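You operate a simulated robot arm through the tools that you are given. There is no shell and no other tool. Be economical: measure what you need, move in short steps, check, and stop when the job is done.

You are at the controls of a simulated two-armed robot. One attempt, no reset.

TASK
Shut and latch the press, set air level mid, turn on the inner air, then close the mould.
Fine: do not start it; heat and minutes stay as they are.

The check looks at the end state, three seconds after you hand in, the way a careful person would. Anything else that was tipped, shoved, dropped, spilled or broken makes it a failure.

THE ROBOT
Two 7-joint arms with fingered hands on one trunk that stands fixed in place. Base frame: the origin is at the foot of the trunk, x ahead of it, y to its left, z up. Units: m, rad, N and s.
The left shoulder is at [0.09, 0.128, 1.134], the right one opposite. With the tool pointing down near the work surface each hand reaches from about 0.1 to 0.82 m from the base axis, measured 20 degrees to its own side. Payload 5 kg a hand.
Tool frame (each hand has its own): the origin (TCP) lies between the finger pads and is the grasp point; the fingertips stand 0.037 m ahead of it; z points along the fingers, y is the line along which they close. The gripper opens to 0.124 m. The gripper's body begins 0.043 m behind the TCP. The gripper is a hand of 3 fingers: y runs from the thumb to the fingers, the wrist lies at [-0.021, -0.116, -0.203] in the tool frame, and closing takes about 1.5 s.
Orientation is told as [roll, pitch, yaw] about the base's x, y, z axes, in that order, counted from this pose: with the fingers straight down and the wrist toward the robot, the tool's x, y and z point along [0, 1, 0], [1, 0, 0] and [0, 0, -1] of the base frame.

THE INTERFACE
- The arms move only by the tool step_arm. It takes "left_deltas", "right_deltas" or both (then of equal length, played together; a hand with none holds still); each is a list of rows, each an object (a shift or turn left out is 0, a gripper value left out holds the last) with "hand": the gripper command, from -1 (fully open) to 1 (shut), values between in proportion; "slide": the shift along the tool's x, y, z in m, a list of three; "rotation": the turn, a rotation vector about the tool's x, y, z in degrees, a list of three. In form: [{"hand": hand, "slide": [tx, ty, tz], "rotation": [rx, ry, rz]}, ...]. A call has 1 to 8 rows; each row shifts and turns the commanded pose from where the row before left it, along the tool's axes as they then stand. Rows are played at 5 a second. More than 0.05 m and 0.15 rad between two rows, or a gripper value outside its range, and nothing of the call is played. Where a pose cannot be reached the arm comes as near as it can. A force on the tool above 50 N (or 10 N above the force at the start of the call, whichever is more), or a blocked arm, ends the call early, and 0.2 s more pass. The fingers move at their own pace (about 0.045 m/s each) and stop on an object; they squeeze with about 23 N. The grip force told is the motor's: it shows also when the fingers shut on nothing. Time passes only in rows, and 0.2 s behind the last, so rows that do not move let the fingers close. It gives the time, the measured TCP pose, the force on the tool (base axes), the opening and the grip force at its end, in the units of the frame above (readings bear some noise), with the torque about the TCP (base axes, N m) and any sound that the robot's microphone picked up.
- Cameras (640 x 400 px; columns grow to the right, rows downward): "scene" is now at [0.2421, -0.045, 1.3073]; the picture's right is [-0.50, -0.87, 0.00], its down [-0.40, 0.23, -0.89] and it looks along [0.77, -0.44, -0.46] (base axes); focal length 214 px, centre (320, 200). "left" rides on the left gripper at [-0.073, -0.104, -0.154] in its tool frame; the picture's right is [-0.83, -0.26, 0.49], its down [0.51, -0.72, 0.47] and it looks along [0.23, 0.64, 0.73] (tool axes); focal length 243 px, centre (320, 200). "right" rides on the right gripper at [0.073, -0.104, -0.154] in its tool frame; the picture's right is [-0.83, 0.26, -0.49], its down [-0.51, -0.72, 0.47] and it looks along [-0.23, 0.64, 0.73] (tool axes); focal length 243 px, centre (320, 200). There is no depth. A picture from a camera that has moved, and an enlarged one, comes with that camera's place and axes in the base frame and with its lens.
- capture(camera): a new picture of that camera. The clock stands still meanwhile.
- lift_body(by): slides the trunk up (or, below 0, down) by that many m; the arms and the scene camera ride with it, the base frame stays. It gives what a move gives, with no picture.
- grasp_type(shape, hand): the hand has 3 fingers and takes this shape, open, in about a second: jaw (thumb against the fingers, like two jaws); tri (thumb and two fingers); tip (a fingertip pinch); poke (one finger out to press); point (the index stretched); flat (the hand flat); cup (the hand cupped); fist (a fist). The gripper value then closes the fingers along that shape, each until it touches; the sizes above hold for jaw. It gives what a move gives, with no picture.
- pan_tilt(pan, tilt): turns the head with the scene camera to pan (to the left, within 1.396 rad either way) and tilt (down, from -0.506 to 1.204), counted from straight ahead of the robot. It gives what a move gives.
- enlarge(camera, box): a new picture of the part [left, top, right, bottom] of that camera's present view, enlarged. The clock stands still meanwhile.
- sign_off(): hands the job in; it is judged then, once.

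Go step by step. Nothing tells you positions but the pictures and the camera data: compare them with the known pose of the tool, close in by small moves and look again before you grip or let go. The budget is 120 turns and 94 pictures, counting those below and the enlarged ones. Unless the task says otherwise, let go and move clear before handing in, and close with one line.

The tools are called after "Call:" as a command line: name --argument value ..., lists and objects as JSON in quotes. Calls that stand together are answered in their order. step_arm: Moves the arms, as the interface text tells. Its arguments: {"type":"object","properties":{"left_deltas":{"type":"array","items":{"type":"object","properties":{"hand":{"type":"number"},"slide":{"type":"array","items":{"type":"number"}},"rotation":{"type":"array","items":{"type":"number"}}}}},"right_deltas":{"type":"array","items":{"type":"object","properties":{"hand":{"type":"number"},"slide":{"type":"array","items":{"type":"number"}},"rotation":{"type":"array","items":{"type":"number"}}}}}},"required":[]} The other tools are called the same way: lift_body (by) slides the trunk up or down; grasp_type (shape, hand) gives the hand a shape; pan_tilt (pan, tilt) turns the head that bears the scene camera; capture (camera) takes a picture; enlarge (camera, box) takes an enlarged picture of a part of a camera's view; sign_off () hands the job in.

At the start:

```text
time_s: 0.0
left_position: [0.7992, -0.014, 1.274]
left_tcp_rot: [0.002, 0.001, 0.0]
left_force: [0.0, -0.4, 0.2]
left_moment: [-0.04, -0.04, 0.01]
left_grip_width: 0.1238
left_grasp_force: 0.0
left_shape: jaw
right_position: [0.3756, -0.5635, 1.2721]
right_tcp_rot: [-0.002, 0.003, 0.003]
right_force: [-0.7, 0.2, 0.2]
right_moment: [-0.05, -0.01, 0.03]
right_grip_width: 0.1238
right_grasp_force: 0.0
right_shape: jaw
trunk travel left (down, up): [-0.325, 0.238]
head pan, tilt: [-0.522, 0.48]
```

scene: 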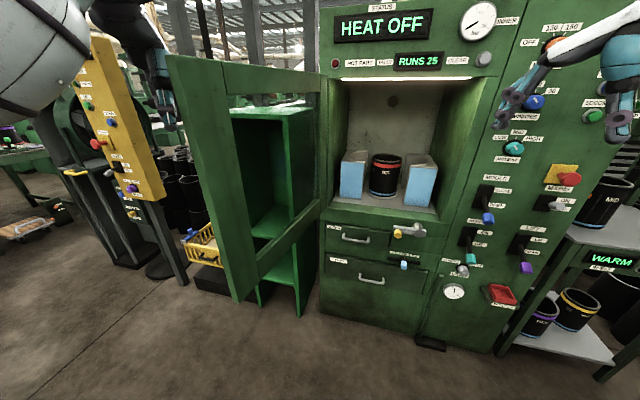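
right: 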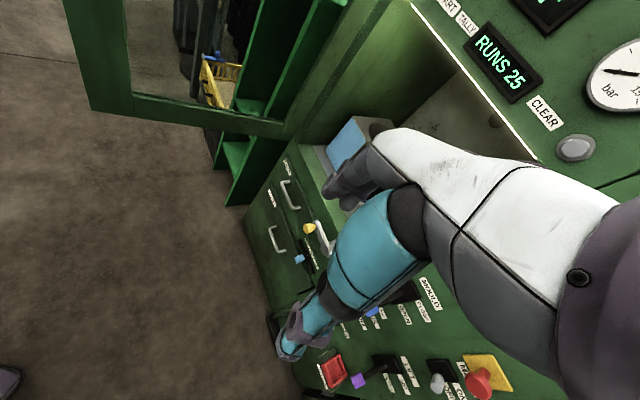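
left: 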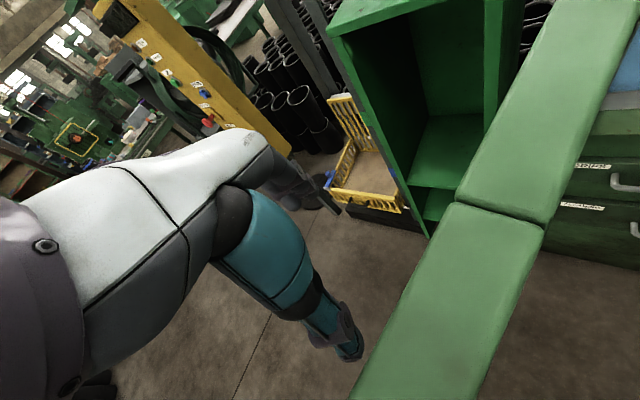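

I see a green press with its door open to the left and a panel of labelled controls on the right. I'll read the labels first.

Call:
enlarge --camera "scene" --box '[430, 100, 640, 231]'

Call:
enlarge --camera "scene" --box '[310, 200, 550, 350]'

Call:
enlarge --camera "scene" --box '[320, 0, 640, 200]'

Call:
enlarge --camera "scene" --box '[60, 50, 340, 225]'

```text
3.05 times, centred on (535, 166) of scene
camera zoom: at [0.2421, -0.045, 1.3073], right [-0.5, -0.87, 0.0], down [-0.4, 0.23, -0.89], along [0.77, -0.44, -0.46], focal length 654 px, centre (-335, 305)
```

zoom: 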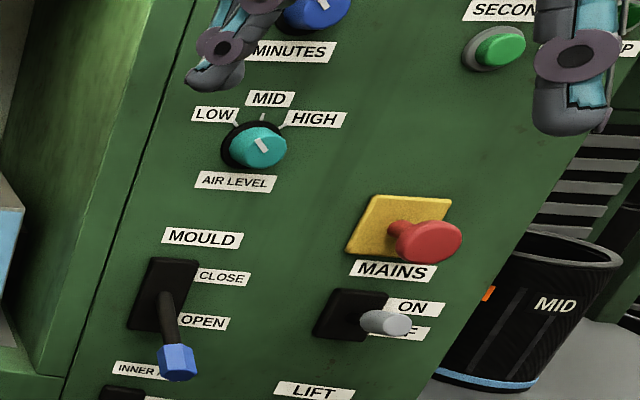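

```text
2.67 times, centred on (430, 275) of scene
camera zoom: at [0.2421, -0.045, 1.3073], right [-0.5, -0.87, 0.0], down [-0.4, 0.23, -0.89], along [0.77, -0.44, -0.46], focal length 572 px, centre (27, 0)
```

zoom: 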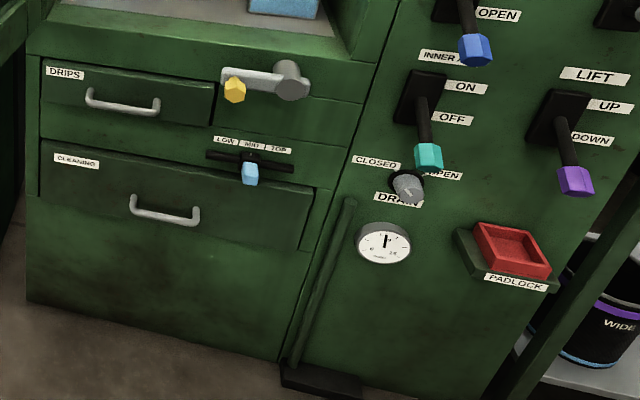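

```text
2.00 times, centred on (480, 100) of scene
camera zoom: at [0.2421, -0.045, 1.3073], right [-0.5, -0.87, 0.0], down [-0.4, 0.23, -0.89], along [0.77, -0.44, -0.46], focal length 429 px, centre (0, 400)
```

zoom: 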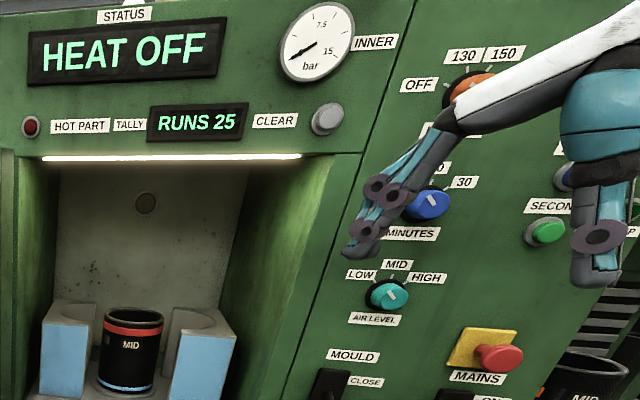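

```text
2.29 times, centred on (200, 138) of scene
camera zoom: at [0.2421, -0.045, 1.3073], right [-0.5, -0.87, 0.0], down [-0.4, 0.23, -0.89], along [0.77, -0.44, -0.46], focal length 490 px, centre (594, 343)
```

zoom: 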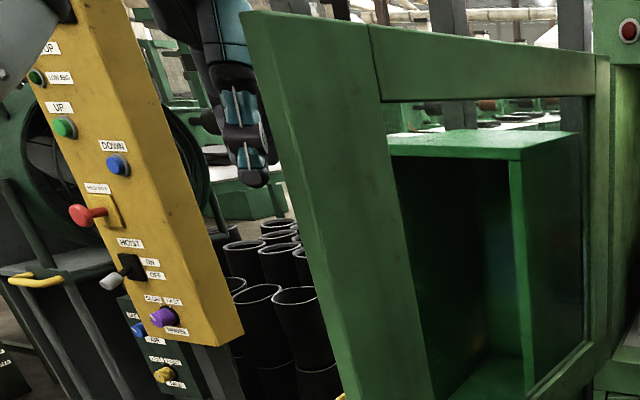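

The press stands ahead-right. I'll look at the door and the latch more closely from the hand cameras.

Call:
enlarge --camera "right" --box '[230, 140, 390, 240]'

Call:
enlarge --camera "right" --box '[280, 230, 540, 400]'

Call:
pan_tilt --pan -0.75 --tilt 0.55

Call:
capture --camera "scene"

```text
4.00 times, centred on (310, 190) of right
camera zoom: at [0.2714, -0.4898, 1.4259], right [0.26, -0.83, 0.49], down [-0.72, -0.51, -0.47], along [0.64, -0.23, -0.73], focal length 970 px, centre (360, 240)
```

zoom: 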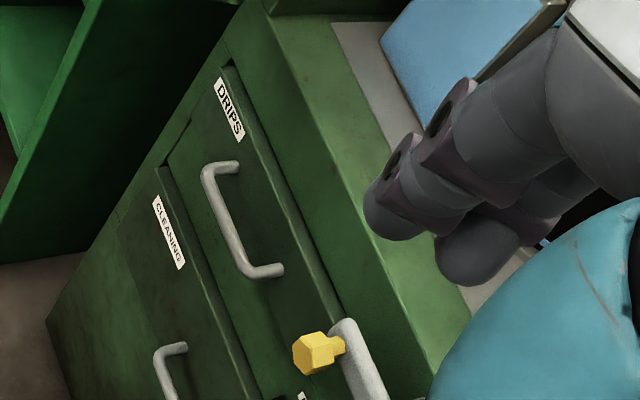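

```text
2.35 times, centred on (410, 315) of right
camera zoom: at [0.2714, -0.4898, 1.4259], right [0.26, -0.83, 0.49], down [-0.72, -0.51, -0.47], along [0.64, -0.23, -0.73], focal length 571 px, centre (108, -71)
```

zoom: 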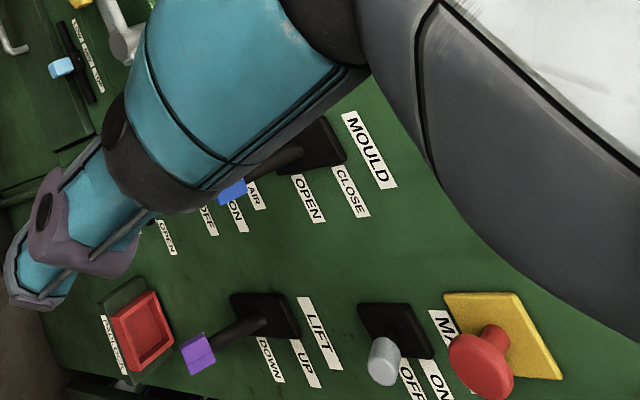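

```text
time_s: 0.8
left_position: [0.7999, -0.0144, 1.2734]
left_tcp_rot: [-0.001, 0.002, 0.001]
left_force: [0.5, 1.0, -0.1]
left_moment: [0.04, 0.02, 0.01]
left_grip_width: 0.1236
left_grasp_force: 0.0
left_shape: jaw
right_position: [0.3756, -0.563, 1.2741]
right_tcp_rot: [0.001, 0.001, 0.0]
right_force: [-0.4, 0.2, -0.8]
right_moment: [-0.01, 0.0, -0.01]
right_grip_width: 0.1237
right_grasp_force: 0.2
right_shape: jaw
trunk travel left (down, up): [-0.325, 0.238]
head pan, tilt: [-0.75, 0.55]
```

```text
84 pictures are left
camera scene: at [0.2286, -0.0607, 1.3011], right [-0.68, -0.73, 0.0], down [-0.38, 0.36, -0.85], along [0.62, -0.58, -0.52], focal length 214 px, centre (320, 200)
```

scene: 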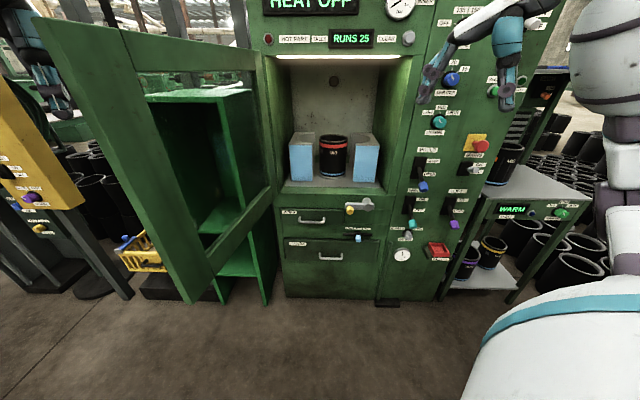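

The press faces about 43° to my right. Its door is hinged on the left, about 97° open, with the free edge near (0.65, -0.04) and z about 0.86 to 1.35. I'll draw the right arm back, then turn and close the left hand outside the door.

Call:
step_arm --left_deltas '[{"hand": 1, "rotation": [0, 0, 8.5]}, {"rotation": [0, 0, 8.5]}, {"rotation": [0, 0, 8.5]}, {"rotation": [0, 0, 8.5]}, {"rotation": [0, 0, 8.5]}]' --right_deltas '[{"slide": [0, -0.03, 0]}, {"slide": [0, -0.03, 0]}, {"slide": [0, -0.03, 0]}, {"slide": [0, -0.03, 0]}, {"slide": [0, 0, 0]}]'

Call:
pan_tilt --pan -0.3 --tilt 0.4

Call:
capture --camera "scene"

Call:
capture --camera "left"

```text
time_s: 1.9
left_position: [0.8008, -0.0139, 1.2718]
left_tcp_rot: [-0.002, 0.0, -0.743]
left_force: [0.7, -0.3, -0.2]
left_moment: [-0.03, 0.01, -0.03]
left_grip_width: 0.0172
left_grasp_force: 0.0
left_shape: jaw
right_position: [0.2573, -0.5629, 1.2717]
right_tcp_rot: [0.001, 0.0, 0.002]
right_force: [-0.1, -0.9, 0.3]
right_moment: [-0.02, 0.04, -0.01]
right_grip_width: 0.1237
right_grasp_force: 0.0
right_shape: jaw
trunk travel left (down, up): [-0.325, 0.238]
head pan, tilt: [-0.75, 0.55]
```

```text
time_s: 2.9
left_position: [0.7992, -0.0129, 1.2751]
left_tcp_rot: [0.001, 0.0, -0.741]
left_force: [0.0, 0.1, 0.5]
left_moment: [-0.04, -0.03, -0.02]
left_grip_width: 0.0001
left_grasp_force: 22.9
left_shape: jaw
right_position: [0.2561, -0.5622, 1.2712]
right_tcp_rot: [0.0, -0.002, 0.001]
right_force: [0.1, -0.5, -0.7]
right_moment: [0.02, 0.01, 0.01]
right_grip_width: 0.1238
right_grasp_force: 0.0
right_shape: jaw
trunk travel left (down, up): [-0.325, 0.238]
head pan, tilt: [-0.3, 0.4]
```

```text
83 pictures are left
camera scene: at [0.2512, -0.0269, 1.3148], right [-0.3, -0.96, 0.0], down [-0.37, 0.12, -0.92], along [0.88, -0.27, -0.39], focal length 214 px, centre (320, 200)
```

scene: 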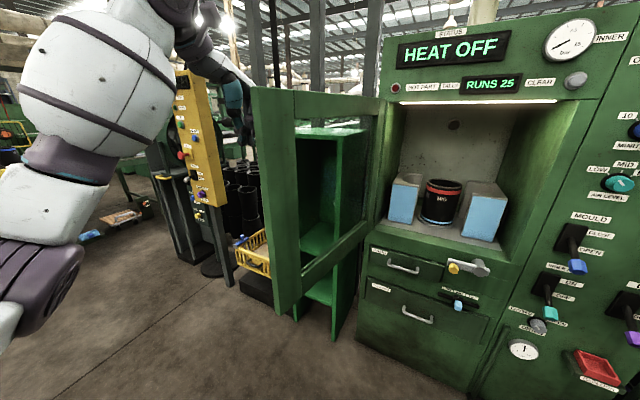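

```text
82 pictures are left
camera left: at [0.674, 0.0038, 1.4275], right [-0.75, -0.44, -0.49], down [-0.19, 0.86, -0.47], along [0.63, -0.26, -0.73], focal length 243 px, centre (320, 200)
```

left: 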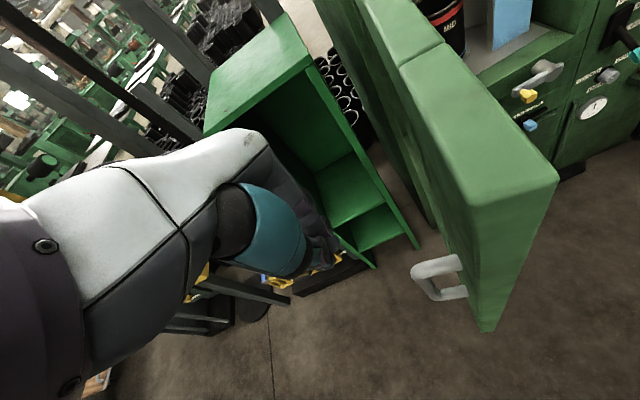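

The door's outer top free corner is near (0.687, -0.035, 1.347), and the left hand sits about 0.10 m outside the door. I'll push towards closing in small steps.

Call:
step_arm --left_deltas '[{"slide": [0, 0.02, 0.015]}, {"slide": [-0.02, 0.02, 0.015]}, {"slide": [-0.03, 0, 0]}, {"slide": [-0.03, 0, 0]}, {"slide": [-0.03, 0, 0]}, {"slide": [-0.03, 0, 0]}]'

Call:
capture --camera "left"

Call:
capture --camera "scene"

```text
time_s: 4.2
left_position: [0.7319, -0.1468, 1.2448]
left_tcp_rot: [-0.001, 0.0, -0.741]
left_force: [-0.1, 0.1, 0.7]
left_moment: [0.0, -0.03, -0.02]
left_grip_width: 0.0
left_grasp_force: 23.3
left_shape: jaw
right_position: [0.2543, -0.5644, 1.2718]
right_tcp_rot: [-0.001, -0.002, 0.002]
right_force: [1.0, -0.3, -0.8]
right_moment: [0.04, -0.01, 0.0]
right_grip_width: 0.1237
right_grasp_force: 0.1
right_shape: jaw
trunk travel left (down, up): [-0.325, 0.238]
head pan, tilt: [-0.3, 0.4]
```

```text
81 pictures are left
camera left: at [0.6057, -0.1284, 1.3972], right [-0.75, -0.44, -0.49], down [-0.19, 0.86, -0.47], along [0.63, -0.26, -0.73], focal length 243 px, centre (320, 200)
```

left: 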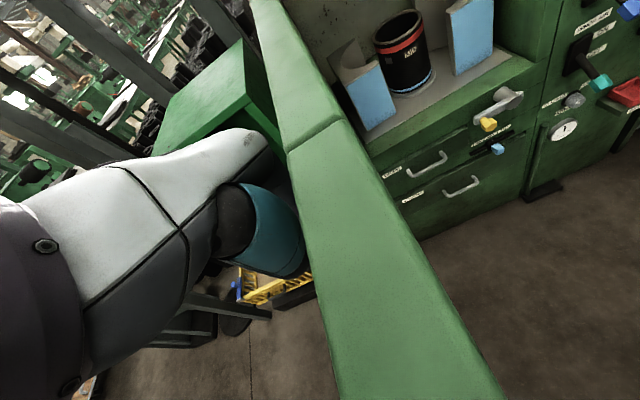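

```text
80 pictures are left
camera scene: at [0.2508, -0.0275, 1.3149], right [-0.3, -0.96, 0.0], down [-0.37, 0.12, -0.92], along [0.88, -0.27, -0.39], focal length 214 px, centre (320, 200)
```

scene: 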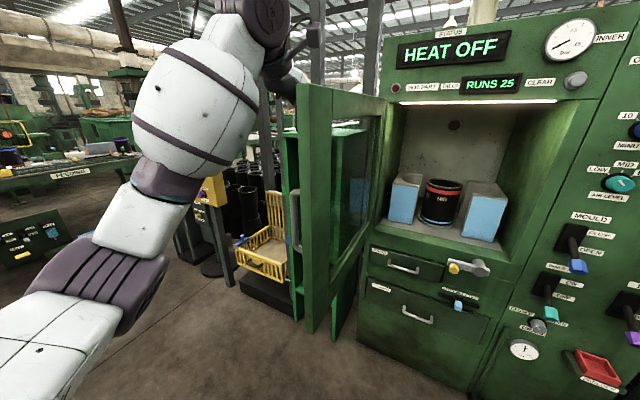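

The door swings freely with almost no force. I'll continue along its arc.

Call:
step_arm --left_deltas '[{"slide": [-0.03, 0, 0]}, {"slide": [-0.03, 0, 0]}, {"slide": [-0.03, 0, 0]}, {"slide": [-0.035, 0.0075, 0]}, {"slide": [-0.035, 0.0075, 0]}, {"slide": [-0.036, 0.0125, 0]}, {"slide": [-0.036, 0.0125, 0]}]'

Call:
capture --camera "scene"

```text
time_s: 5.8
left_position: [0.6075, -0.3448, 1.2436]
left_tcp_rot: [0.0, 0.001, -0.74]
left_force: [0.3, -0.1, 0.1]
left_moment: [0.06, -0.02, -0.01]
left_grip_width: 0.0
left_grasp_force: 22.5
left_shape: jaw
right_position: [0.2552, -0.5652, 1.2712]
right_tcp_rot: [0.001, -0.002, 0.003]
right_force: [-0.5, 0.2, 0.2]
right_moment: [0.02, -0.03, 0.01]
right_grip_width: 0.1239
right_grasp_force: 0.0
right_shape: jaw
trunk travel left (down, up): [-0.325, 0.238]
head pan, tilt: [-0.3, 0.4]
```

```text
79 pictures are left
camera scene: at [0.2507, -0.0285, 1.3149], right [-0.3, -0.96, 0.0], down [-0.37, 0.12, -0.92], along [0.88, -0.27, -0.39], focal length 214 px, centre (320, 200)
```

scene: 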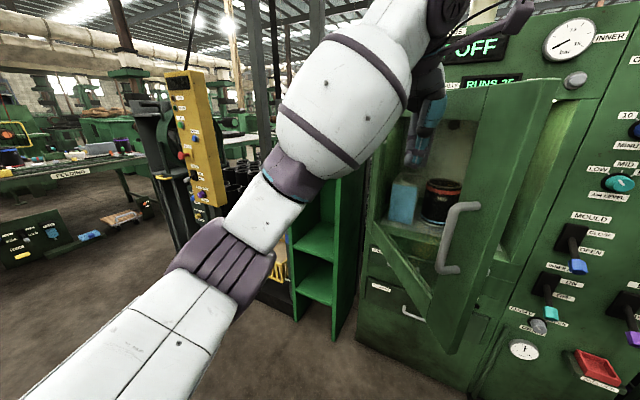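

The door has come round a good way. I'll check how the hand touches it.

Call:
enlarge --camera "scene" --box '[350, 0, 590, 150]'

Call:
capture --camera "left"

```text
2.67 times, centred on (470, 75) of scene
camera zoom: at [0.2507, -0.0285, 1.3149], right [-0.3, -0.96, 0.0], down [-0.37, 0.12, -0.92], along [0.88, -0.27, -0.39], focal length 572 px, centre (-80, 533)
```

zoom: 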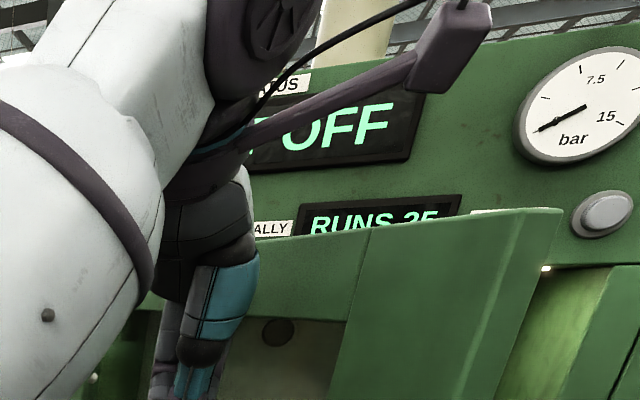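

```text
77 pictures are left
camera left: at [0.4824, -0.3276, 1.3967], right [-0.75, -0.44, -0.49], down [-0.19, 0.86, -0.47], along [0.63, -0.26, -0.73], focal length 243 px, centre (320, 200)
```

left: 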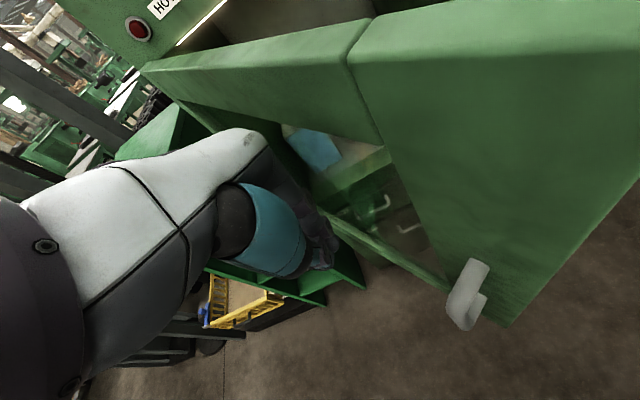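

The hand rides outside the frame by the window. I'll shift onto the wide stile and keep pushing to about 25°.

Call:
step_arm --left_deltas '[{"slide": [-0.017, -0.025, 0]}, {"slide": [-0.017, -0.025, 0]}, {"slide": [-0.0355, 0.0225, 0]}, {"slide": [-0.0355, 0.0225, 0]}, {"slide": [-0.0315, 0.0285, 0]}, {"slide": [-0.0315, 0.0285, 0]}, {"slide": [-0.026, 0.033, 0]}, {"slide": [-0.026, 0.033, 0]}]'

Call:
capture --camera "scene"

Call:
capture --camera "left"

```text
time_s: 7.7
left_position: [0.5379, -0.5403, 1.2422]
left_tcp_rot: [-0.007, 0.001, -0.738]
left_force: [-1.0, 0.0, 1.0]
left_moment: [-0.02, -0.08, 0.06]
left_grip_width: 0.0
left_grasp_force: 23.1
left_shape: jaw
left hand out of reach, approached as far as the arm can: row 8
right_position: [0.2521, -0.5622, 1.2735]
right_tcp_rot: [-0.001, -0.003, 0.0]
right_force: [-0.7, 1.1, -0.1]
right_moment: [-0.02, -0.03, 0.01]
right_grip_width: 0.1237
right_grasp_force: 0.0
right_shape: jaw
trunk travel left (down, up): [-0.325, 0.238]
head pan, tilt: [-0.3, 0.4]
```

```text
76 pictures are left
camera scene: at [0.2497, -0.0121, 1.3483], right [-0.16, -0.99, 0.0], down [-0.04, 0.01, -1.0], along [0.99, -0.16, -0.04], focal length 214 px, centre (320, 200)
```

scene: 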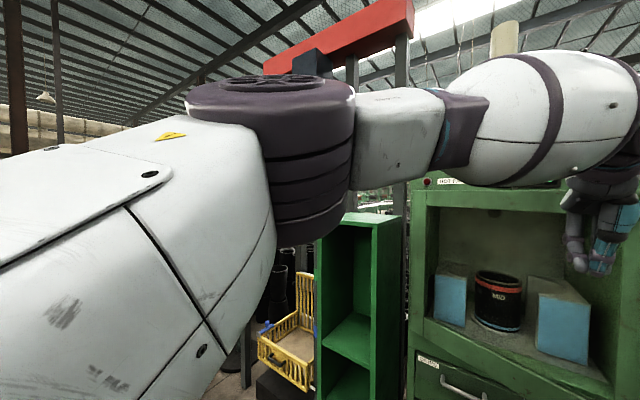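

```text
75 pictures are left
camera left: at [0.4145, -0.5224, 1.3962], right [-0.75, -0.44, -0.49], down [-0.19, 0.86, -0.47], along [0.63, -0.26, -0.73], focal length 243 px, centre (320, 200)
```

left: 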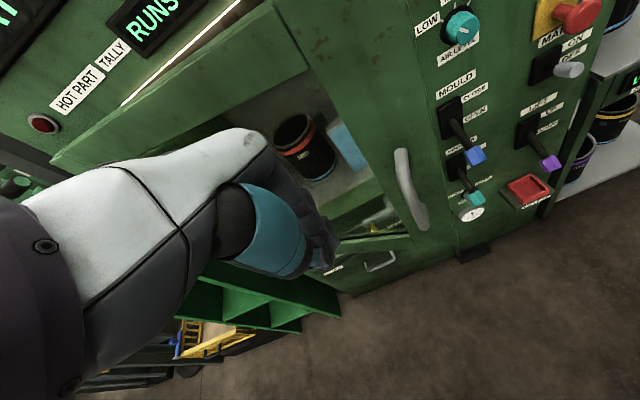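

The left arm is at its reach and its elbow has nudged the head. The door is nearly closed, so I'll draw the left arm back the way it came and finish with the right hand.

Call:
step_arm --left_deltas '[{"slide": [0.0, -0.04, 0]}, {"slide": [0.0, -0.04, 0]}, {"slide": [0.03, -0.035, 0]}, {"slide": [0.04, -0.02, 0]}, {"slide": [0.045, 0, 0]}, {"slide": [0.045, 0, 0]}, {"slide": [0.045, 0, 0]}, {"slide": [0.045, 0, 0]}]'

Call:
pan_tilt --pan -0.75 --tilt 0.5

Call:
capture --camera "scene"

```text
time_s: 9.4
left_position: [0.6087, -0.2662, 1.2481]
left_tcp_rot: [0.0, 0.0, -0.741]
left_force: [-0.5, 0.9, 0.6]
left_moment: [0.0, 0.01, 0.03]
left_grip_width: 0.0
left_grasp_force: 23.0
left_shape: jaw
right_position: [0.2566, -0.563, 1.2725]
right_tcp_rot: [-0.002, 0.0, 0.001]
right_force: [0.1, 0.1, -0.3]
right_moment: [-0.04, 0.04, -0.01]
right_grip_width: 0.1237
right_grasp_force: 0.2
right_shape: jaw
trunk travel left (down, up): [-0.325, 0.238]
head pan, tilt: [-0.3, 0.4]
```

```text
time_s: 10.3
left_position: [0.6075, -0.2678, 1.2484]
left_tcp_rot: [0.0, 0.001, -0.742]
left_force: [0.4, -0.4, 0.6]
left_moment: [-0.05, -0.03, 0.02]
left_grip_width: 0.0
left_grasp_force: 22.9
left_shape: jaw
right_position: [0.2558, -0.563, 1.2719]
right_tcp_rot: [-0.001, -0.001, 0.0]
right_force: [0.4, 0.7, -0.1]
right_moment: [0.01, 0.01, -0.02]
right_grip_width: 0.1237
right_grasp_force: 0.1
right_shape: jaw
trunk travel left (down, up): [-0.325, 0.238]
head pan, tilt: [-0.75, 0.499]
```

```text
74 pictures are left
camera scene: at [0.2296, -0.0613, 1.3057], right [-0.68, -0.73, 0.0], down [-0.35, 0.33, -0.88], along [0.64, -0.6, -0.48], focal length 214 px, centre (320, 200)
```

scene: 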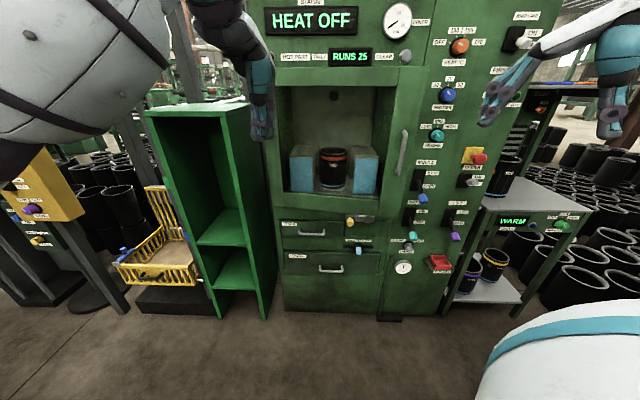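

Call:
enlarge --camera "scene" --box '[260, 60, 500, 280]'

Call:
capture --camera "right"

```text
1.82 times, centred on (380, 170) of scene
camera zoom: at [0.2296, -0.0613, 1.3057], right [-0.68, -0.73, 0.0], down [-0.35, 0.33, -0.88], along [0.64, -0.6, -0.48], focal length 390 px, centre (211, 254)
```

zoom: 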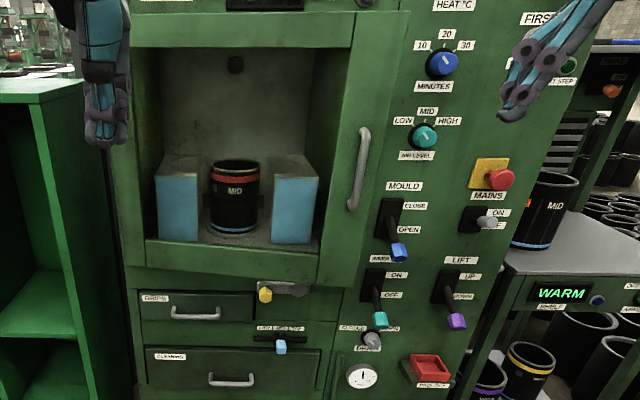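

```text
72 pictures are left
camera right: at [0.151, -0.4904, 1.4251], right [0.26, -0.83, 0.49], down [-0.72, -0.51, -0.47], along [0.64, -0.23, -0.73], focal length 243 px, centre (320, 200)
```

right: 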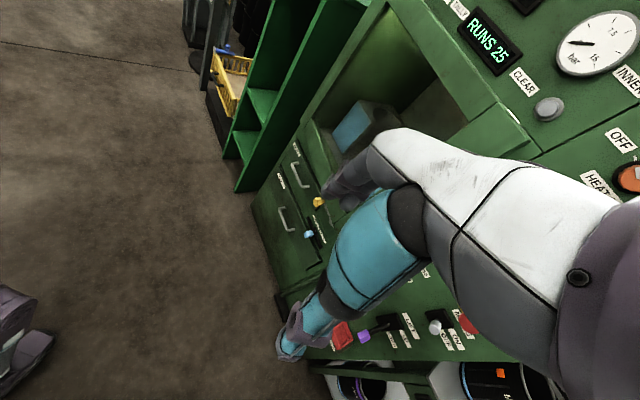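

The door is almost shut. I'll park the left arm out to the left and bring the right hand to a forward-pointing pose facing the press.

Call:
step_arm --left_deltas '[{"slide": [0.045, 0, 0]}, {"slide": [0.045, 0, 0]}, {"slide": [0.045, 0, 0]}, {"slide": [0.045, 0, 0]}, {"slide": [0.045, 0, 0]}, {"slide": [0.045, 0, 0]}, {"slide": [0.045, -0.02, 0]}, {"slide": [0, -0.02, 0]}]' --right_deltas '[{"hand": 1, "slide": [0, 0.03, 0], "rotation": [0, 0, 8.5]}, {"slide": [0, 0.03, 0], "rotation": [0, 0, 8.5]}, {"slide": [0, 0.03, 0], "rotation": [0, 0, 8.5]}, {"slide": [0, 0.03, 0], "rotation": [0, 0, 8.5]}, {"slide": [0, 0.03, 0], "rotation": [0, 0, 8.5]}, {"rotation": [-8.2, 0, 0]}, {"rotation": [-8.2, 0, 0]}, {"rotation": [-8.2, 0, 0]}]'

Call:
step_arm --right_deltas '[{"rotation": [-8.2, 0, 0]}, {"rotation": [-8.2, 0, 0]}, {"rotation": [-8.2, 0, 0]}, {"rotation": [-8.2, 0, 0]}, {"rotation": [-8.2, 0, 0]}, {"rotation": [-8.2, 0, 0]}, {"rotation": [-8.2, 0, 0]}, {"rotation": [-8.0, 0, 0]}]'

Call:
capture --camera "scene"

Call:
capture --camera "right"

```text
time_s: 12.2
left_position: [0.7901, -0.0082, 1.2464]
left_tcp_rot: [0.001, 0.001, -0.742]
left_force: [-0.2, -0.4, -0.2]
left_moment: [0.0, -0.03, 0.0]
left_grip_width: 0.0
left_grasp_force: 22.7
left_shape: jaw
right_position: [0.3956, -0.6059, 1.2723]
right_tcp_rot: [0.002, -0.432, -0.742]
right_force: [-0.3, 0.1, 0.4]
right_moment: [0.0, -0.01, 0.04]
right_grip_width: 0.0
right_grasp_force: 19.5
right_shape: jaw
trunk travel left (down, up): [-0.325, 0.238]
head pan, tilt: [-0.75, 0.499]
```

```text
time_s: 13.9
left_position: [0.7922, -0.0099, 1.2465]
left_tcp_rot: [-0.002, 0.001, -0.742]
left_force: [0.3, 0.4, -1.2]
left_moment: [-0.02, 0.0, 0.01]
left_grip_width: 0.0
left_grasp_force: 22.8
left_shape: jaw
right_position: [0.4184, -0.6508, 1.3015]
right_tcp_rot: [-2.656, -1.566, 1.914]
right_force: [-0.3, 0.0, -0.5]
right_moment: [-0.02, 0.0, -0.03]
right_grip_width: 0.0
right_grasp_force: 22.9
right_shape: jaw
right hand out of reach, approached as far as the arm can: row 3, 4, 5, 6
trunk travel left (down, up): [-0.325, 0.238]
head pan, tilt: [-0.75, 0.499]
```

```text
71 pictures are left
camera scene: at [0.2299, -0.0605, 1.3056], right [-0.68, -0.73, 0.0], down [-0.35, 0.33, -0.88], along [0.64, -0.6, -0.48], focal length 214 px, centre (320, 200)
```

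scene: 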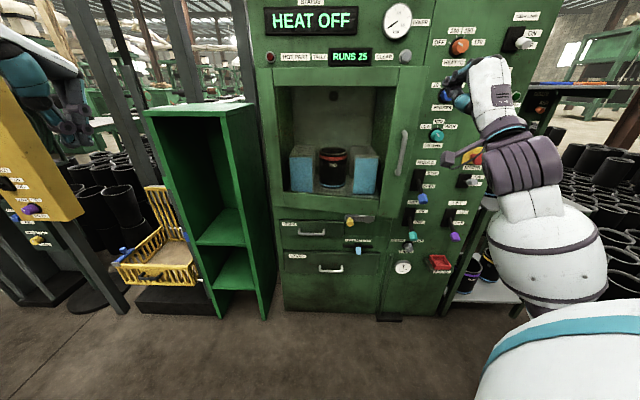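

```text
70 pictures are left
camera right: at [0.3552, -0.4943, 1.196], right [-0.92, -0.28, 0.26], down [0.01, -0.7, -0.72], along [0.38, -0.66, 0.64], focal length 243 px, centre (320, 200)
```

right: 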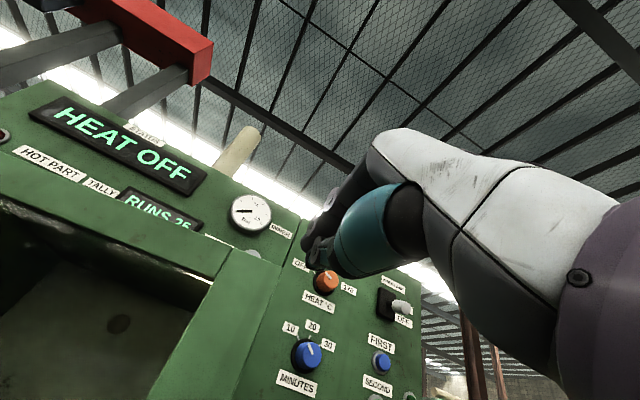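

The right hand now points at the press. I'll check how far the door is still open.

Call:
enlarge --camera "scene" --box '[350, 60, 450, 240]'

Call:
enlarge --camera "scene" --box '[260, 190, 420, 290]'

```text
2.22 times, centred on (400, 150) of scene
camera zoom: at [0.2299, -0.0605, 1.3056], right [-0.68, -0.73, 0.0], down [-0.35, 0.33, -0.88], along [0.64, -0.6, -0.48], focal length 477 px, centre (142, 311)
```

zoom: 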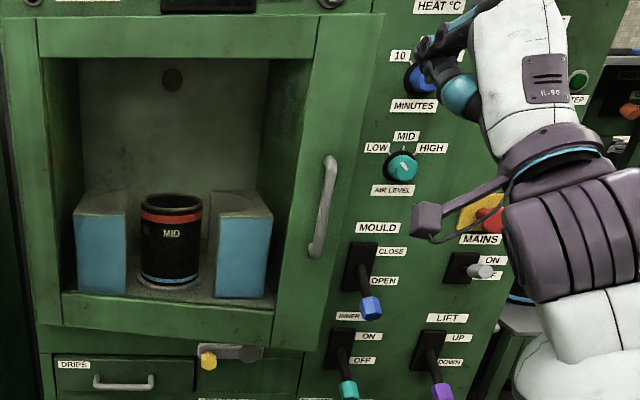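

```text
4.00 times, centred on (340, 240) of scene
camera zoom: at [0.2299, -0.0605, 1.3056], right [-0.68, -0.73, 0.0], down [-0.35, 0.33, -0.88], along [0.64, -0.6, -0.48], focal length 858 px, centre (240, 40)
```

zoom: 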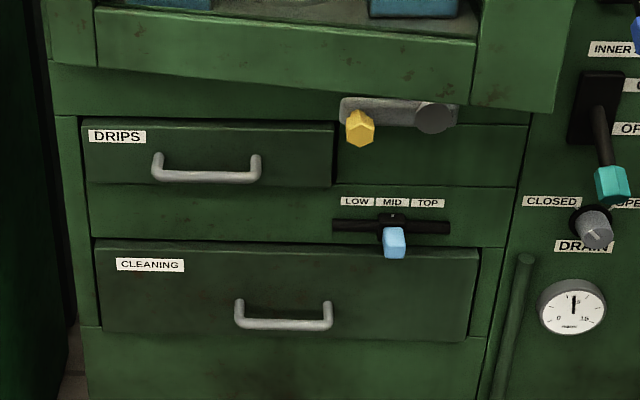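

The door is still about 19° open, with its bottom free corner near r 0.19. I'll line the closed right fingers up with the stile and push it home.

Call:
step_arm --right_deltas '[{"slide": [0.035, -0.025, 0]}, {"slide": [0.035, -0.025, 0]}, {"slide": [0, 0, 0.04]}, {"slide": [0, 0, 0.04]}, {"slide": [0, 0, 0.04]}, {"slide": [0, 0, 0.03]}]'

Call:
capture --camera "scene"

```text
time_s: 15.3
left_position: [0.7913, -0.0102, 1.2455]
left_tcp_rot: [0.0, 0.001, -0.743]
left_force: [0.6, -0.3, -0.5]
left_moment: [0.02, 0.04, -0.01]
left_grip_width: 0.0001
left_grasp_force: 22.8
left_shape: jaw
right_position: [0.5872, -0.7121, 1.2534]
right_tcp_rot: [-2.372, -1.572, 1.629]
right_force: [-0.8, 0.4, 0.9]
right_moment: [0.0, -0.06, 0.0]
right_grip_width: 0.0
right_grasp_force: 22.7
right_shape: jaw
right hand out of reach, approached as far as the arm can: row 1, 2
trunk travel left (down, up): [-0.325, 0.238]
head pan, tilt: [-0.75, 0.499]
```

```text
67 pictures are left
camera scene: at [0.23, -0.0618, 1.3055], right [-0.68, -0.73, 0.0], down [-0.35, 0.33, -0.88], along [0.64, -0.6, -0.48], focal length 214 px, centre (320, 200)
```

scene: 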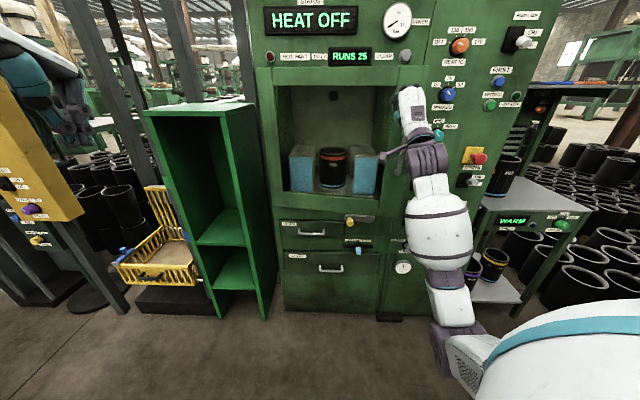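

The hand is on the stile and the door is following. I'll push on until it meets resistance.

Call:
step_arm --right_deltas '[{"slide": [0, 0, 0.02]}, {"slide": [0, 0, 0.02]}, {"slide": [0, 0, 0.015]}, {"slide": [0, 0, 0.015]}, {"slide": [0, 0, 0.01]}, {"slide": [0, 0, 0.01]}, {"slide": [0, 0, 0.01]}, {"slide": [0, 0, 0.01]}]'

Call:
capture --camera "right"

Call:
enlarge --camera "scene" --box '[260, 60, 440, 280]'

```text
time_s: 17.1
left_position: [0.7872, -0.0056, 1.2489]
left_tcp_rot: [0.0, -0.005, -0.742]
left_force: [0.2, 0.5, -0.3]
left_moment: [0.0, -0.01, 0.02]
left_grip_width: 0.0
left_grasp_force: 22.7
left_shape: jaw
right_position: [0.6575, -0.7813, 1.2611]
right_tcp_rot: [3.115, -1.558, 2.427]
right_force: [-25.3, 20.1, 4.4]
right_moment: [0.01, 0.22, -0.55]
right_grip_width: 0.0001
right_grasp_force: 23.1
right_shape: jaw
trunk travel left (down, up): [-0.325, 0.238]
head pan, tilt: [-0.75, 0.499]
```

```text
66 pictures are left
camera right: at [0.595, -0.6256, 1.1539], right [-0.93, -0.28, 0.26], down [0.01, -0.7, -0.72], along [0.38, -0.66, 0.65], focal length 243 px, centre (320, 200)
```

right: 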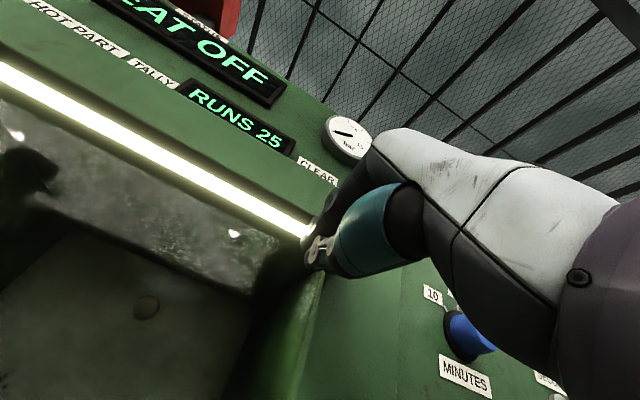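

```text
1.82 times, centred on (350, 170) of scene
camera zoom: at [0.2246, -0.0575, 1.3068], right [-0.68, -0.73, 0.0], down [-0.35, 0.32, -0.88], along [0.64, -0.6, -0.47], focal length 390 px, centre (266, 254)
```

zoom: 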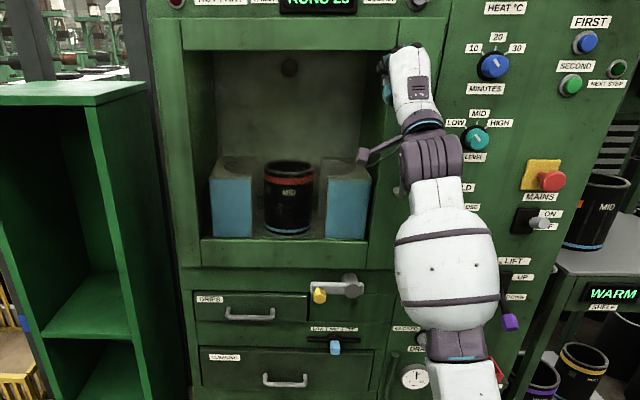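

The door met the frame with about 32 N. I'll back off and check that it stays shut.

Call:
step_arm --right_deltas '[{"slide": [0, 0, -0.04]}, {"slide": [0, 0, -0.05]}, {"slide": [-0.05, 0, -0.01]}, {"slide": [-0.05, 0, 0]}, {"slide": [-0.05, 0, 0]}]'

Call:
capture --camera "scene"

Call:
enlarge --camera "scene" --box '[310, 180, 410, 260]'

```text
refused: row 3 steps farther than a row can; nothing moved
```

```text
64 pictures are left
camera scene: at [0.2246, -0.0575, 1.3068], right [-0.68, -0.73, 0.0], down [-0.35, 0.32, -0.88], along [0.64, -0.6, -0.47], focal length 214 px, centre (320, 200)
```

scene: 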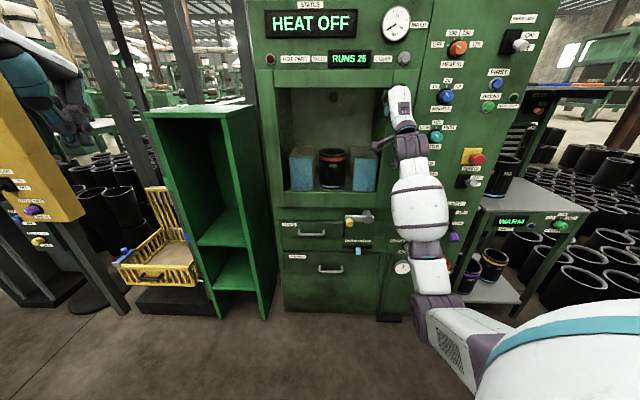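

```text
5.00 times, centred on (360, 220) of scene
camera zoom: at [0.2246, -0.0575, 1.3068], right [-0.68, -0.73, 0.0], down [-0.35, 0.32, -0.88], along [0.64, -0.6, -0.47], focal length 1072 px, centre (120, 100)
```

zoom: 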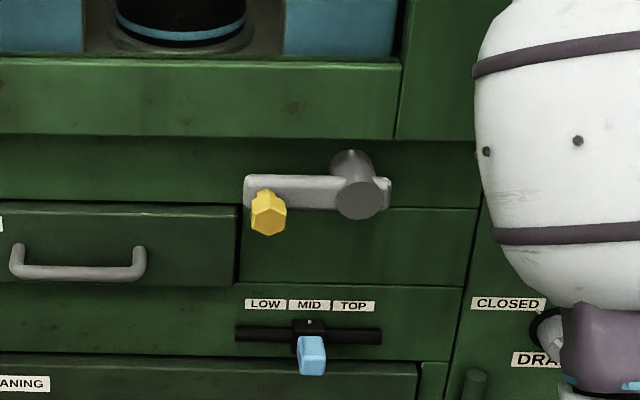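

The latch is a lever on a standing-off post with its knob pointing left. Turned up, it should overlap the door's bottom rail, so I'll back off, come down, and check the door stays shut.

Call:
step_arm --right_deltas '[{"slide": [0, 0, -0.05]}, {"slide": [0, 0, -0.05]}, {"slide": [0, 0, -0.05]}, {"slide": [0.03, -0.04, 0]}, {"slide": [0.03, -0.04, 0]}, {"slide": [0.03, -0.04, 0]}, {"slide": [0.02, -0.045, 0]}, {"slide": [0, -0.05, 0]}]'

Call:
step_arm --right_deltas '[{"slide": [0, -0.05, 0]}, {"slide": [0, -0.05, 0]}, {"slide": [0, -0.05, 0]}, {"slide": [0, -0.05, 0]}, {"slide": [0, -0.05, 0]}, {"slide": [0, -0.05, 0]}]'

Call:
capture --camera "scene"

Call:
capture --camera "right"

```text
time_s: 18.9
left_position: [0.7914, -0.0099, 1.2467]
left_tcp_rot: [-0.001, 0.0, -0.742]
left_force: [-0.8, 0.3, 1.0]
left_moment: [0.01, 0.01, -0.01]
left_grip_width: 0.0
left_grasp_force: 23.0
left_shape: jaw
right_position: [0.6314, -0.6054, 1.036]
right_tcp_rot: [2.607, -1.569, 2.938]
right_force: [0.7, -0.4, -0.1]
right_moment: [-0.02, 0.04, 0.04]
right_grip_width: 0.0001
right_grasp_force: 23.3
right_shape: jaw
trunk travel left (down, up): [-0.325, 0.238]
head pan, tilt: [-0.75, 0.499]
```

```text
time_s: 20.4
left_position: [0.7929, -0.0104, 1.246]
left_tcp_rot: [-0.001, 0.001, -0.741]
left_force: [0.0, 0.5, 0.4]
left_moment: [0.01, 0.01, -0.02]
left_grip_width: 0.0001
left_grasp_force: 23.1
left_shape: jaw
right_position: [0.6326, -0.6062, 0.7352]
right_tcp_rot: [2.857, -1.568, 2.685]
right_force: [-0.1, -0.3, 0.0]
right_moment: [0.02, -0.01, -0.02]
right_grip_width: 0.0
right_grasp_force: 23.1
right_shape: jaw
trunk travel left (down, up): [-0.325, 0.238]
head pan, tilt: [-0.75, 0.499]
```

```text
62 pictures are left
camera scene: at [0.23, -0.0623, 1.3055], right [-0.68, -0.73, 0.0], down [-0.35, 0.33, -0.88], along [0.64, -0.6, -0.48], focal length 214 px, centre (320, 200)
```

scene: 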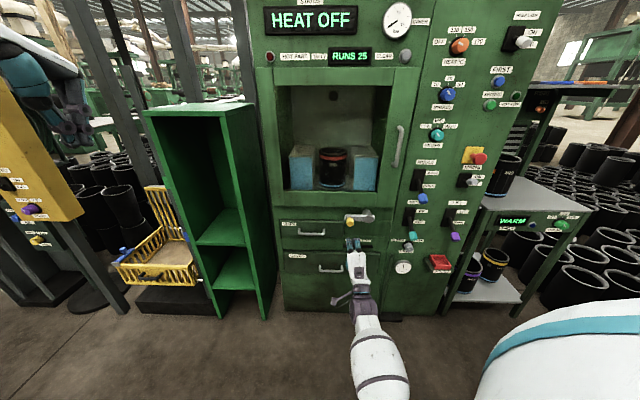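

```text
61 pictures are left
camera right: at [0.5679, -0.449, 0.6308], right [-0.92, -0.28, 0.26], down [0.01, -0.69, -0.72], along [0.38, -0.66, 0.64], focal length 243 px, centre (320, 200)
```

right: 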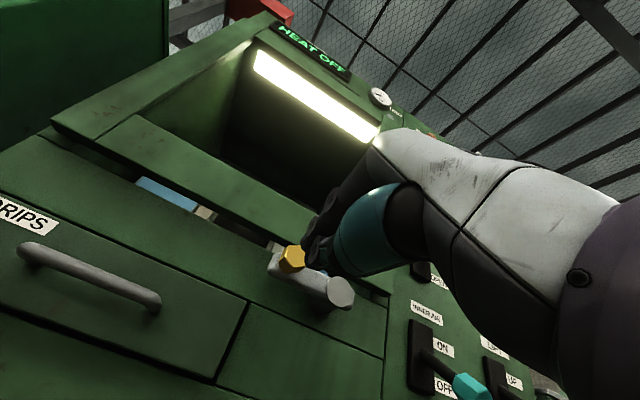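

The finger is lined up just below the knob (about r 0.02, n -0.995, z 0.766). A slot shows under the door's bottom rail, so I'll check whether the door sprang ajar.

Call:
enlarge --camera "right" --box '[40, 80, 360, 320]'

Call:
enlarge --camera "scene" --box '[250, 40, 450, 240]'

```text
1.67 times, centred on (200, 200) of right
camera zoom: at [0.5679, -0.449, 0.6308], right [-0.92, -0.28, 0.26], down [0.01, -0.69, -0.72], along [0.38, -0.66, 0.64], focal length 404 px, centre (520, 200)
```

zoom: 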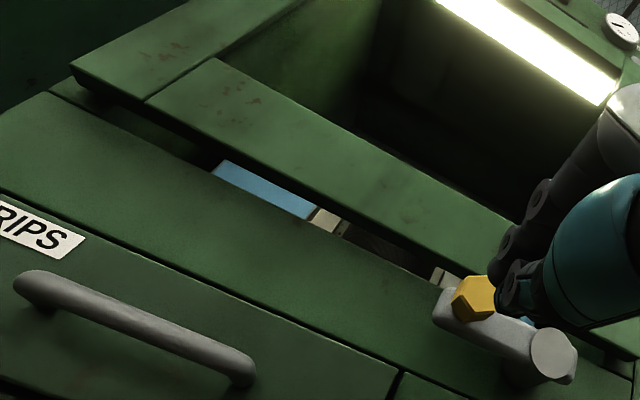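

```text
2.00 times, centred on (350, 140) of scene
camera zoom: at [0.23, -0.0623, 1.3055], right [-0.68, -0.73, 0.0], down [-0.35, 0.33, -0.88], along [0.64, -0.6, -0.48], focal length 429 px, centre (260, 320)
```

zoom: 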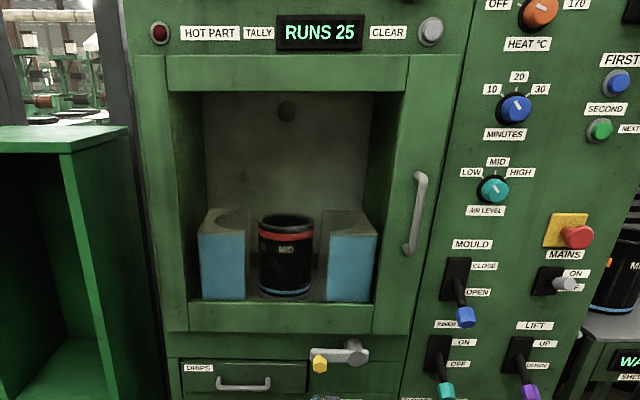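

The door sits parallel to the frame, so the slot is just its stand-off and it is shut. Now I'll slip the closed fingers under the knob.

Call:
step_arm --right_deltas '[{"slide": [-0.01, -0.025, 0]}, {"slide": [0, 0, 0.035]}, {"slide": [0, 0, 0.035]}, {"slide": [0, 0, 0.03]}]'

Call:
capture --camera "right"

Call:
enlarge --camera "scene" --box '[310, 190, 410, 270]'

```text
time_s: 21.4
left_position: [0.792, -0.0102, 1.2459]
left_tcp_rot: [-0.001, -0.001, -0.74]
left_force: [0.9, 0.5, 0.9]
left_moment: [-0.01, 0.0, -0.01]
left_grip_width: 0.0004
left_grasp_force: 22.9
left_shape: jaw
right_position: [0.6955, -0.677, 0.7119]
right_tcp_rot: [0.265, -1.569, -1.004]
right_force: [-0.4, -0.6, 0.3]
right_moment: [-0.03, -0.04, -0.01]
right_grip_width: 0.0
right_grasp_force: 23.0
right_shape: jaw
trunk travel left (down, up): [-0.325, 0.238]
head pan, tilt: [-0.75, 0.499]
```

```text
58 pictures are left
camera right: at [0.6312, -0.52, 0.6069], right [-0.92, -0.28, 0.26], down [0.01, -0.69, -0.72], along [0.38, -0.67, 0.64], focal length 243 px, centre (320, 200)
```

right: 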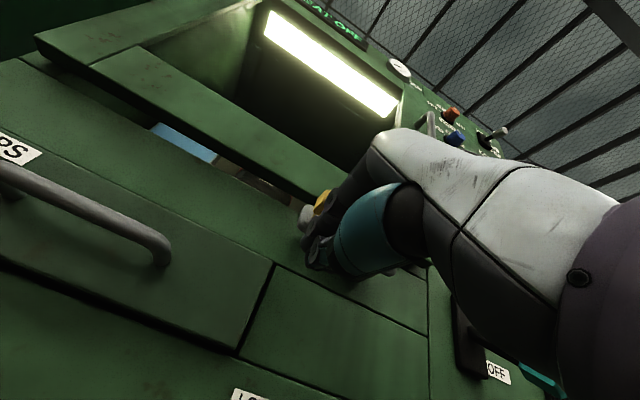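

```text
5.00 times, centred on (360, 230) of scene
camera zoom: at [0.2299, -0.0619, 1.3055], right [-0.68, -0.73, 0.0], down [-0.35, 0.33, -0.88], along [0.64, -0.6, -0.48], focal length 1072 px, centre (120, 50)
```

zoom: 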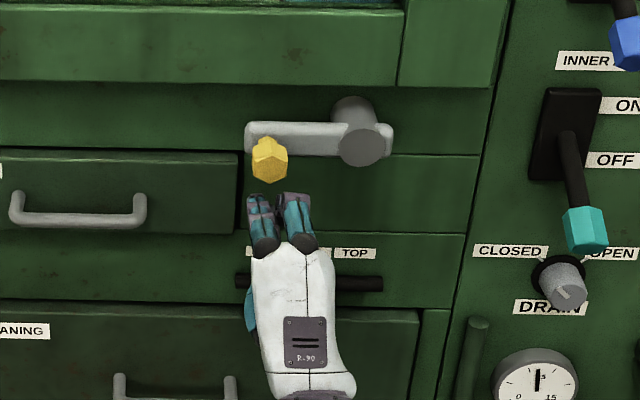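

The fingertips sit just under the knob. I'll sweep the lever up along its arc.

Call:
step_arm --right_deltas '[{"slide": [0, 0.028, 0]}, {"slide": [0.004, 0.035, 0]}, {"slide": [-0.004, 0.025, 0]}, {"slide": [-0.014, 0.027, 0]}]'

Call:
enlarge --camera "scene" --box '[310, 170, 410, 250]'

```text
time_s: 22.4
left_position: [0.7911, -0.0089, 1.2459]
left_tcp_rot: [-0.002, 0.0, -0.742]
left_force: [-0.8, 0.5, 0.5]
left_moment: [0.03, 0.03, -0.05]
left_grip_width: 0.0001
left_grasp_force: 23.0
left_shape: jaw
right_position: [0.6873, -0.6871, 0.8264]
right_tcp_rot: [2.772, -1.569, 2.769]
right_force: [0.9, 0.3, -0.1]
right_moment: [-0.01, 0.02, 0.0]
right_grip_width: 0.0
right_grasp_force: 22.9
right_shape: jaw
trunk travel left (down, up): [-0.325, 0.238]
head pan, tilt: [-0.75, 0.499]
```

```text
5.00 times, centred on (360, 210) of scene
camera zoom: at [0.2288, -0.0613, 1.3058], right [-0.68, -0.73, 0.0], down [-0.35, 0.33, -0.88], along [0.64, -0.6, -0.48], focal length 1072 px, centre (120, 150)
```

zoom: 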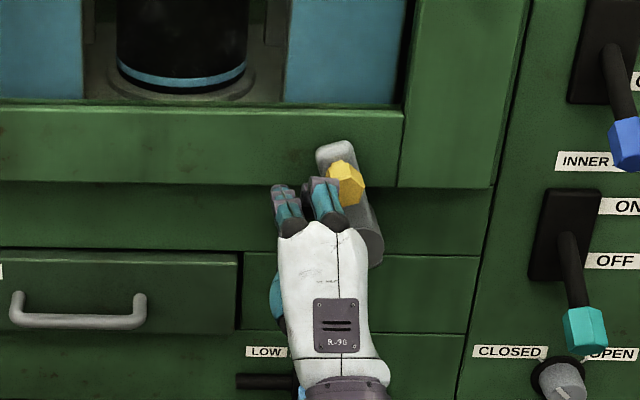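

The lever is at about 65° and lying over the rail. I'll bring it on to vertical.

Call:
step_arm --right_deltas '[{"slide": [-0.014, 0.012, 0]}, {"slide": [-0.014, 0.006, 0]}, {"slide": [-0.01, 0, 0]}]'

Call:
enlarge --camera "scene" --box '[310, 170, 410, 250]'

```text
time_s: 23.1
left_position: [0.7941, -0.0065, 1.2443]
left_tcp_rot: [-0.003, 0.001, -0.741]
left_force: [1.1, -0.5, -0.5]
left_moment: [-0.03, 0.01, -0.03]
left_grip_width: 0.0
left_grasp_force: 23.6
left_shape: jaw
right_position: [0.6654, -0.7127, 0.8435]
right_tcp_rot: [-1.37, -1.567, 0.635]
right_force: [21.4, 17.6, -0.5]
right_moment: [-0.17, 0.18, 0.57]
right_grip_width: 0.0002
right_grasp_force: 23.1
right_shape: jaw
trunk travel left (down, up): [-0.325, 0.238]
head pan, tilt: [-0.75, 0.499]
```

```text
5.00 times, centred on (360, 210) of scene
camera zoom: at [0.2325, -0.0588, 1.3052], right [-0.68, -0.73, 0.0], down [-0.35, 0.32, -0.88], along [0.64, -0.6, -0.48], focal length 1072 px, centre (120, 150)
```

zoom: 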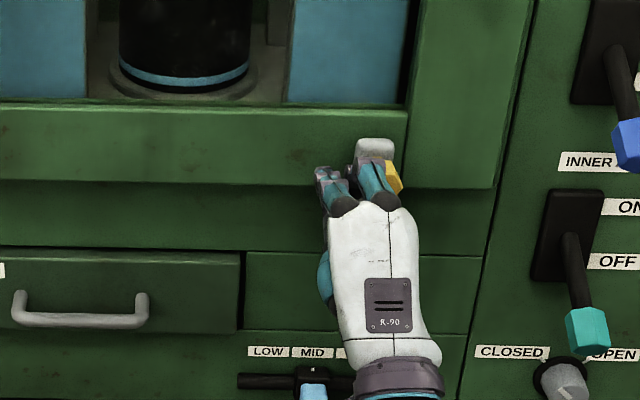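

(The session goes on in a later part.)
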